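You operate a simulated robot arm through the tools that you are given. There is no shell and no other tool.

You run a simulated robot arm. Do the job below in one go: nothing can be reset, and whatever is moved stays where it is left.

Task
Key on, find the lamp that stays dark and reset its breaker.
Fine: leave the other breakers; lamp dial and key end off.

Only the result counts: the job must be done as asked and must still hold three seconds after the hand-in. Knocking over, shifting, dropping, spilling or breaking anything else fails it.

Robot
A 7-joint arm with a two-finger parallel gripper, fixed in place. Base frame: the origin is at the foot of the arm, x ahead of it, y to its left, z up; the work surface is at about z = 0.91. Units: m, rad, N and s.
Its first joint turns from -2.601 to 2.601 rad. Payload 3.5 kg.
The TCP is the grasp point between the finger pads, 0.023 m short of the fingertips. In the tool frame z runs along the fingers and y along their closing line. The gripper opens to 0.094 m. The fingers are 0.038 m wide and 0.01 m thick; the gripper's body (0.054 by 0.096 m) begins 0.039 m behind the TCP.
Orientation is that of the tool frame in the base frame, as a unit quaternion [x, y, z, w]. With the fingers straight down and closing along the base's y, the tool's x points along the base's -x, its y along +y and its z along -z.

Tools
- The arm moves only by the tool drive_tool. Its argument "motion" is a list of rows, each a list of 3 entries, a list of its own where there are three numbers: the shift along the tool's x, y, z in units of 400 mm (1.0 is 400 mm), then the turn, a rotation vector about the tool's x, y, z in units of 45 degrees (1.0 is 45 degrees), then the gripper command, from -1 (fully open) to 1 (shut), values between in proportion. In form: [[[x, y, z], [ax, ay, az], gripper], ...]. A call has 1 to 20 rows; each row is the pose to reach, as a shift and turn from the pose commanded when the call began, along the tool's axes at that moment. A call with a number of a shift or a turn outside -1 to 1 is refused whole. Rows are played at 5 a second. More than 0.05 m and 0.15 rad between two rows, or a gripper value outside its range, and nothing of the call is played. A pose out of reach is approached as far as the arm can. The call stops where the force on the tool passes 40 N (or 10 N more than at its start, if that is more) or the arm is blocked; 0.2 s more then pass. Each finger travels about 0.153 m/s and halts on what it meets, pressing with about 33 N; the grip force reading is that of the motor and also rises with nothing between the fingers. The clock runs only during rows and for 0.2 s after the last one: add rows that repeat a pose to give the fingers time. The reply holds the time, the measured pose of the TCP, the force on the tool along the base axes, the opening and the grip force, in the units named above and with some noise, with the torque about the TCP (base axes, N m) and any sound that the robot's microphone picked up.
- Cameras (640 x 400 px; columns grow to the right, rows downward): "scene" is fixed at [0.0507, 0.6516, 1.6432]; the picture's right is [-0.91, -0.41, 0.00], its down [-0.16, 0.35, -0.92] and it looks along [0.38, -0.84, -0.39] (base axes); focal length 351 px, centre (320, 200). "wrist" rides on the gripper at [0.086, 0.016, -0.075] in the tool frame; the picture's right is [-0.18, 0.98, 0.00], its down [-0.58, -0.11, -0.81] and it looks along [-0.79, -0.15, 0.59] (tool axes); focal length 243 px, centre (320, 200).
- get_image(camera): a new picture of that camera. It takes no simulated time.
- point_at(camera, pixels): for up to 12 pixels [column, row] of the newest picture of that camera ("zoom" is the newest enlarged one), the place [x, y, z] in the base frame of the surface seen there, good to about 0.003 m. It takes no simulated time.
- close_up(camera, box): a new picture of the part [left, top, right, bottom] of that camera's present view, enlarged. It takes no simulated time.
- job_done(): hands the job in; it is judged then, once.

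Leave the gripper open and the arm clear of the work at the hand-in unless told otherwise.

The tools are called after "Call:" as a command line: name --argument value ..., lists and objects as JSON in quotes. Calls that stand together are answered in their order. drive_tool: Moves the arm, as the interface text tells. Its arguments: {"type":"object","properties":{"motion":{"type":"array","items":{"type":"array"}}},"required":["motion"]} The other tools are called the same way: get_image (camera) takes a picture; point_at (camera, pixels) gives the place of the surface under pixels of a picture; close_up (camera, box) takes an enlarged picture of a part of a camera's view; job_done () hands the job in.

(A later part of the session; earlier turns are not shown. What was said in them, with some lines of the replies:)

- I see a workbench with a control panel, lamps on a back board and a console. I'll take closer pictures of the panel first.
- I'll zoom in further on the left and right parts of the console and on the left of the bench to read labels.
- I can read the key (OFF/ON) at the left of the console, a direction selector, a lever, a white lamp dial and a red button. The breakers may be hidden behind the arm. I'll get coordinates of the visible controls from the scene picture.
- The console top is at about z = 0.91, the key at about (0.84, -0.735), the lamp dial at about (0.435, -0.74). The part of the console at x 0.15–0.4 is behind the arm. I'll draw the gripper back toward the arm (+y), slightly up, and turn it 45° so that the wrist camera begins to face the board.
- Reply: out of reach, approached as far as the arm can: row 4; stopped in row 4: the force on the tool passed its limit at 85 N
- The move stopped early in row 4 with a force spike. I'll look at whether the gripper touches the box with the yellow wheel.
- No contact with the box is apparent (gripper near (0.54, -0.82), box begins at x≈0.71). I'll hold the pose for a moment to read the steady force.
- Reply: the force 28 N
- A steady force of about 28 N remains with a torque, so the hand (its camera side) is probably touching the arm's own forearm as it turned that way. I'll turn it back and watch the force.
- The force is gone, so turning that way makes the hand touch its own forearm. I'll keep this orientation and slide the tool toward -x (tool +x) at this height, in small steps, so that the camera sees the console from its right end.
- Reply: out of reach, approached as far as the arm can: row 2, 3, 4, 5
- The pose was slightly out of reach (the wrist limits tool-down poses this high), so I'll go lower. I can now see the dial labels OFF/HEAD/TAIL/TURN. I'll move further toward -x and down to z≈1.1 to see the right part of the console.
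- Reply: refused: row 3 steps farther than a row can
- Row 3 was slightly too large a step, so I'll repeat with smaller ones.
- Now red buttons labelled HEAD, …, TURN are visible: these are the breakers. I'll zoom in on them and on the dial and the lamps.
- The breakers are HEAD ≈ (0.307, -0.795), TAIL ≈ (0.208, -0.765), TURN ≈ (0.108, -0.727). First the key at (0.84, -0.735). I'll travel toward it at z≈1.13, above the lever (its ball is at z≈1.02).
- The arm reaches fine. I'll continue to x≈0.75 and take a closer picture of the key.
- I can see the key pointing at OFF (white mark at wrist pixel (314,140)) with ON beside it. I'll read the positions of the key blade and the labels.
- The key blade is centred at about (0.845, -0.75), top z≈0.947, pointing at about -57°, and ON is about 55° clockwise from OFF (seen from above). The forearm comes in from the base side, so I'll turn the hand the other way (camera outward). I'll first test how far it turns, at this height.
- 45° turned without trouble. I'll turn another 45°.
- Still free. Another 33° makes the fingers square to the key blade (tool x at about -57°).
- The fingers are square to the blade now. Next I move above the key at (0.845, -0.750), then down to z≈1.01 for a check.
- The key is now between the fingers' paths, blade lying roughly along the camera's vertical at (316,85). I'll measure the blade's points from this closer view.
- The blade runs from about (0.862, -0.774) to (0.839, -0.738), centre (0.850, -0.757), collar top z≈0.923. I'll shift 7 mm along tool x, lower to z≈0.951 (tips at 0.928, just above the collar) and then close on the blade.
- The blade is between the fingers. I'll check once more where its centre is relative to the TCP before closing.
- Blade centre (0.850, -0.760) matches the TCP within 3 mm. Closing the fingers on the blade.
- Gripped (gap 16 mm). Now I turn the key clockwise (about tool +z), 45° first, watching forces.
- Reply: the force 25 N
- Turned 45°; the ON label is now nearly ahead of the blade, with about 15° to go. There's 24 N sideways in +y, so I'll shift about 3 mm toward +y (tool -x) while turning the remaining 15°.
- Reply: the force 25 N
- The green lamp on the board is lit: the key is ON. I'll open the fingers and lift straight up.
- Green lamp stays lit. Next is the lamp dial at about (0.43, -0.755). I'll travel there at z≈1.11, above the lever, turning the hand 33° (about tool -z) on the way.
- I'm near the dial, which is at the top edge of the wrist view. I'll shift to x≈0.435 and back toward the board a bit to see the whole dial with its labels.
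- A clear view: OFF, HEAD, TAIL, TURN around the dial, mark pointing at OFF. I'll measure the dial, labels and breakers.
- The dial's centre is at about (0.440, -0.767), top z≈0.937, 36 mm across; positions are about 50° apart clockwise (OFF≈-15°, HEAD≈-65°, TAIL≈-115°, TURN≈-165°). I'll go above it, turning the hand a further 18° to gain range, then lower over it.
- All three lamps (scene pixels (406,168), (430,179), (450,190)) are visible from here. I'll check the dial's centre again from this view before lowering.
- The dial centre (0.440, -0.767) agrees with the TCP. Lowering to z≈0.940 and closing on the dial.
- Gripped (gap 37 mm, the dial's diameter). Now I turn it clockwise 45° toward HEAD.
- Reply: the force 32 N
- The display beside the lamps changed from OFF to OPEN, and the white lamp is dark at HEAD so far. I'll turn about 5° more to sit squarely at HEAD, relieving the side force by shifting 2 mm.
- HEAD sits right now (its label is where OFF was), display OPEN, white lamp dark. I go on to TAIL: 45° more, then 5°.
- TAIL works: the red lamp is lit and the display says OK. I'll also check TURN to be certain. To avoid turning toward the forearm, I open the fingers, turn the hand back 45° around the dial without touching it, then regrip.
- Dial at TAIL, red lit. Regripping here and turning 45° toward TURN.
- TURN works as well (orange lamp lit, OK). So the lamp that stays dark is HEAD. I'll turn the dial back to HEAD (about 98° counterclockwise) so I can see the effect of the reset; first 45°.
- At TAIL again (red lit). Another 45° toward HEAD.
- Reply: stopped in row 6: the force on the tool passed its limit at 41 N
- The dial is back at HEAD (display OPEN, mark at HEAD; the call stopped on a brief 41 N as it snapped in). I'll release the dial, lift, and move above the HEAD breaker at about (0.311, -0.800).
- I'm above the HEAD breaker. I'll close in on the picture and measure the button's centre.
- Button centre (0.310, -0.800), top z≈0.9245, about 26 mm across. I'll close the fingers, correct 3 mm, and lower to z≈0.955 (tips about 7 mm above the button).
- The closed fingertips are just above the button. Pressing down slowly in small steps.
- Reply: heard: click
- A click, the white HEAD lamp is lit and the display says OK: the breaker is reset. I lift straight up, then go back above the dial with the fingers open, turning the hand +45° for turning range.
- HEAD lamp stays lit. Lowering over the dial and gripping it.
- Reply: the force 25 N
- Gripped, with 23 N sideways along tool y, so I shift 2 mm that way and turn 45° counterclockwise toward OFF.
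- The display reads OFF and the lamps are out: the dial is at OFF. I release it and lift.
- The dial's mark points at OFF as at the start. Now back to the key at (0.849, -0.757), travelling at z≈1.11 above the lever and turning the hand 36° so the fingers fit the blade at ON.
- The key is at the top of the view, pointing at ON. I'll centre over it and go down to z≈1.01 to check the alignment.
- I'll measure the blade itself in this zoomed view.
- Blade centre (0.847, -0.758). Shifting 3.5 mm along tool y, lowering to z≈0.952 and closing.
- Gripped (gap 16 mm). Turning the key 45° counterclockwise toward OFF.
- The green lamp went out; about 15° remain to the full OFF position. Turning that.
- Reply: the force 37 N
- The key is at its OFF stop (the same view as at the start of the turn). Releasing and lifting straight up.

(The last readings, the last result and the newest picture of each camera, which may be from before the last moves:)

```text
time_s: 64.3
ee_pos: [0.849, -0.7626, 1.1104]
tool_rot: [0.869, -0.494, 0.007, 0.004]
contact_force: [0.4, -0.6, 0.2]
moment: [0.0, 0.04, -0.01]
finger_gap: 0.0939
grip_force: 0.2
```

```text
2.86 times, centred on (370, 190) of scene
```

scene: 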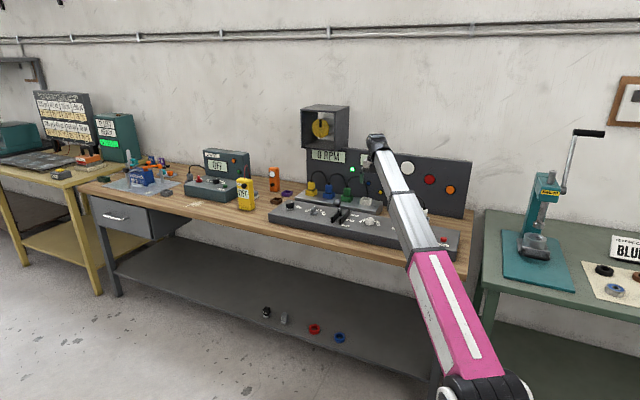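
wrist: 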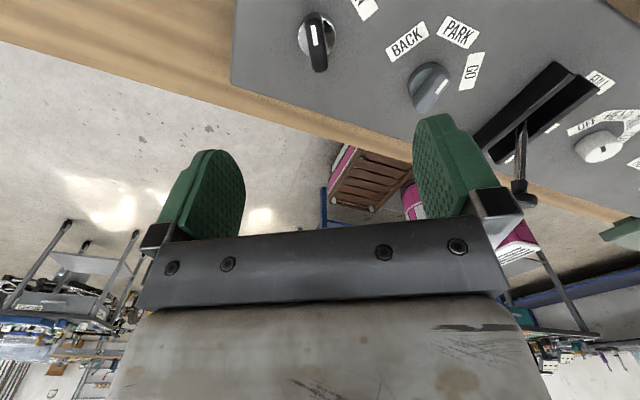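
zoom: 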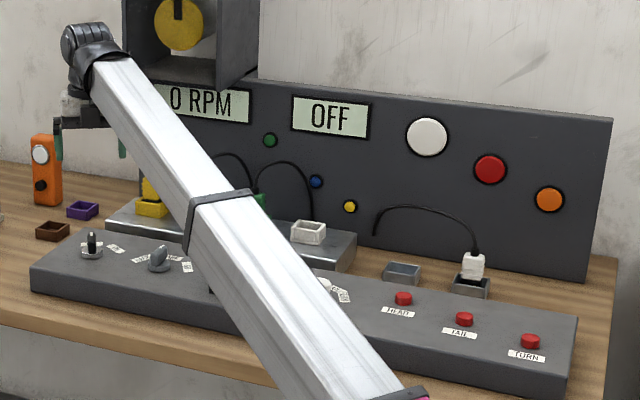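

All lamps are out and the display says OFF. A last check of the key's mark and of the dial, and I raise the arm a little further clear.

Call:
drive_tool --motion '[[[0, 0, -0.1], [0, 0, 0], -1], [[0.05, 0, -0.18], [0, 0, 0], -1], [[0.05, 0, -0.18], [0, 0, 0], -1], [[0.05, 0, -0.18], [0, 0, 0], -1]]'

Call:
get_image --camera "wrist"

Call:
close_up --camera "wrist" --box '[260, 0, 440, 120]'

Call:
get_image --camera "scene"

Call:
close_up --camera "scene" --box '[260, 120, 480, 260]'

```text
time_s: 65.3
ee_pos: [0.8587, -0.7779, 1.1833]
tool_rot: [0.869, -0.495, 0.007, 0.004]
contact_force: [-0.4, -0.2, 0.0]
moment: [0.02, -0.01, 0.0]
finger_gap: 0.0941
grip_force: 0.2
```

```text
taken
```

wrist: 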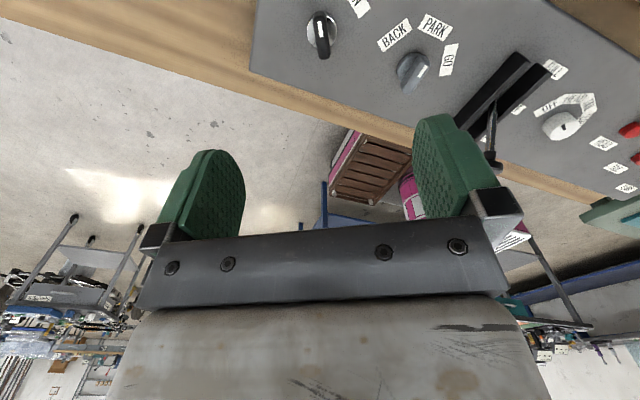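

```text
3.33 times, centred on (350, 60) of wrist
```

zoom: 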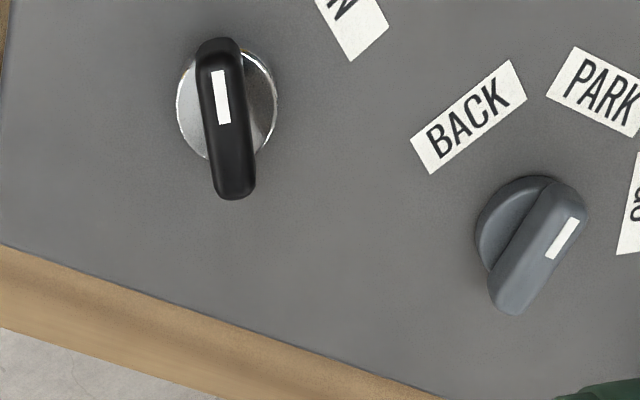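

```text
taken
```

scene: 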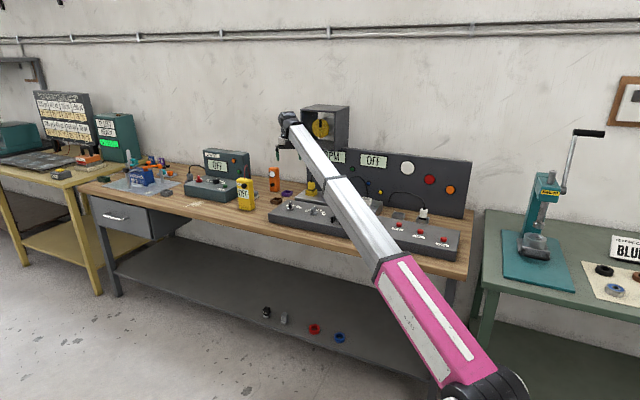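

```text
2.86 times, centred on (370, 190) of scene
```

zoom: 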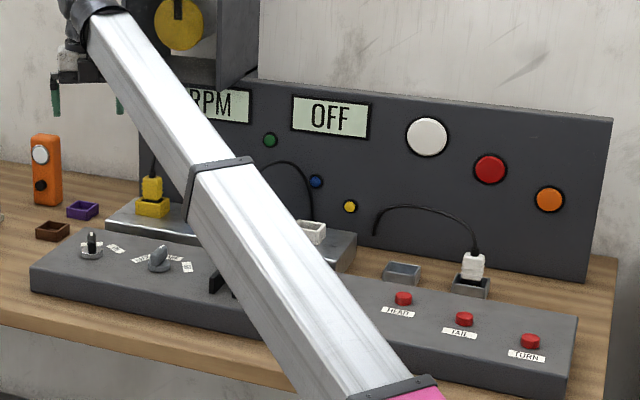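

The key and the lamp dial are at OFF, and the HEAD breaker has been reset, with its lamp seen lit after the reset. The other breakers are untouched, the gripper is open and the arm is clear. Handing in.

Call:
job_done

```text
The job is handed in.
```

The lamp that stayed dark was HEAD (white), and I reset its breaker. With the key on and the dial at HEAD, the lamp stayed unlit and the display read OPEN. TAIL and TURN both lit normally, and I left their breakers alone.

When I pressed the HEAD breaker it clicked, the white lamp lit and the display changed to OK. It stayed lit after I lifted off the button.

The lamp dial and key are both back at OFF, all the lamps are out, and the gripper is open above the bench. Early on, before I touched any controls, turning the hand gave an 85 N force spike. It was most likely the hand touching the arm's own forearm, and I saw nothing on the bench disturbed.
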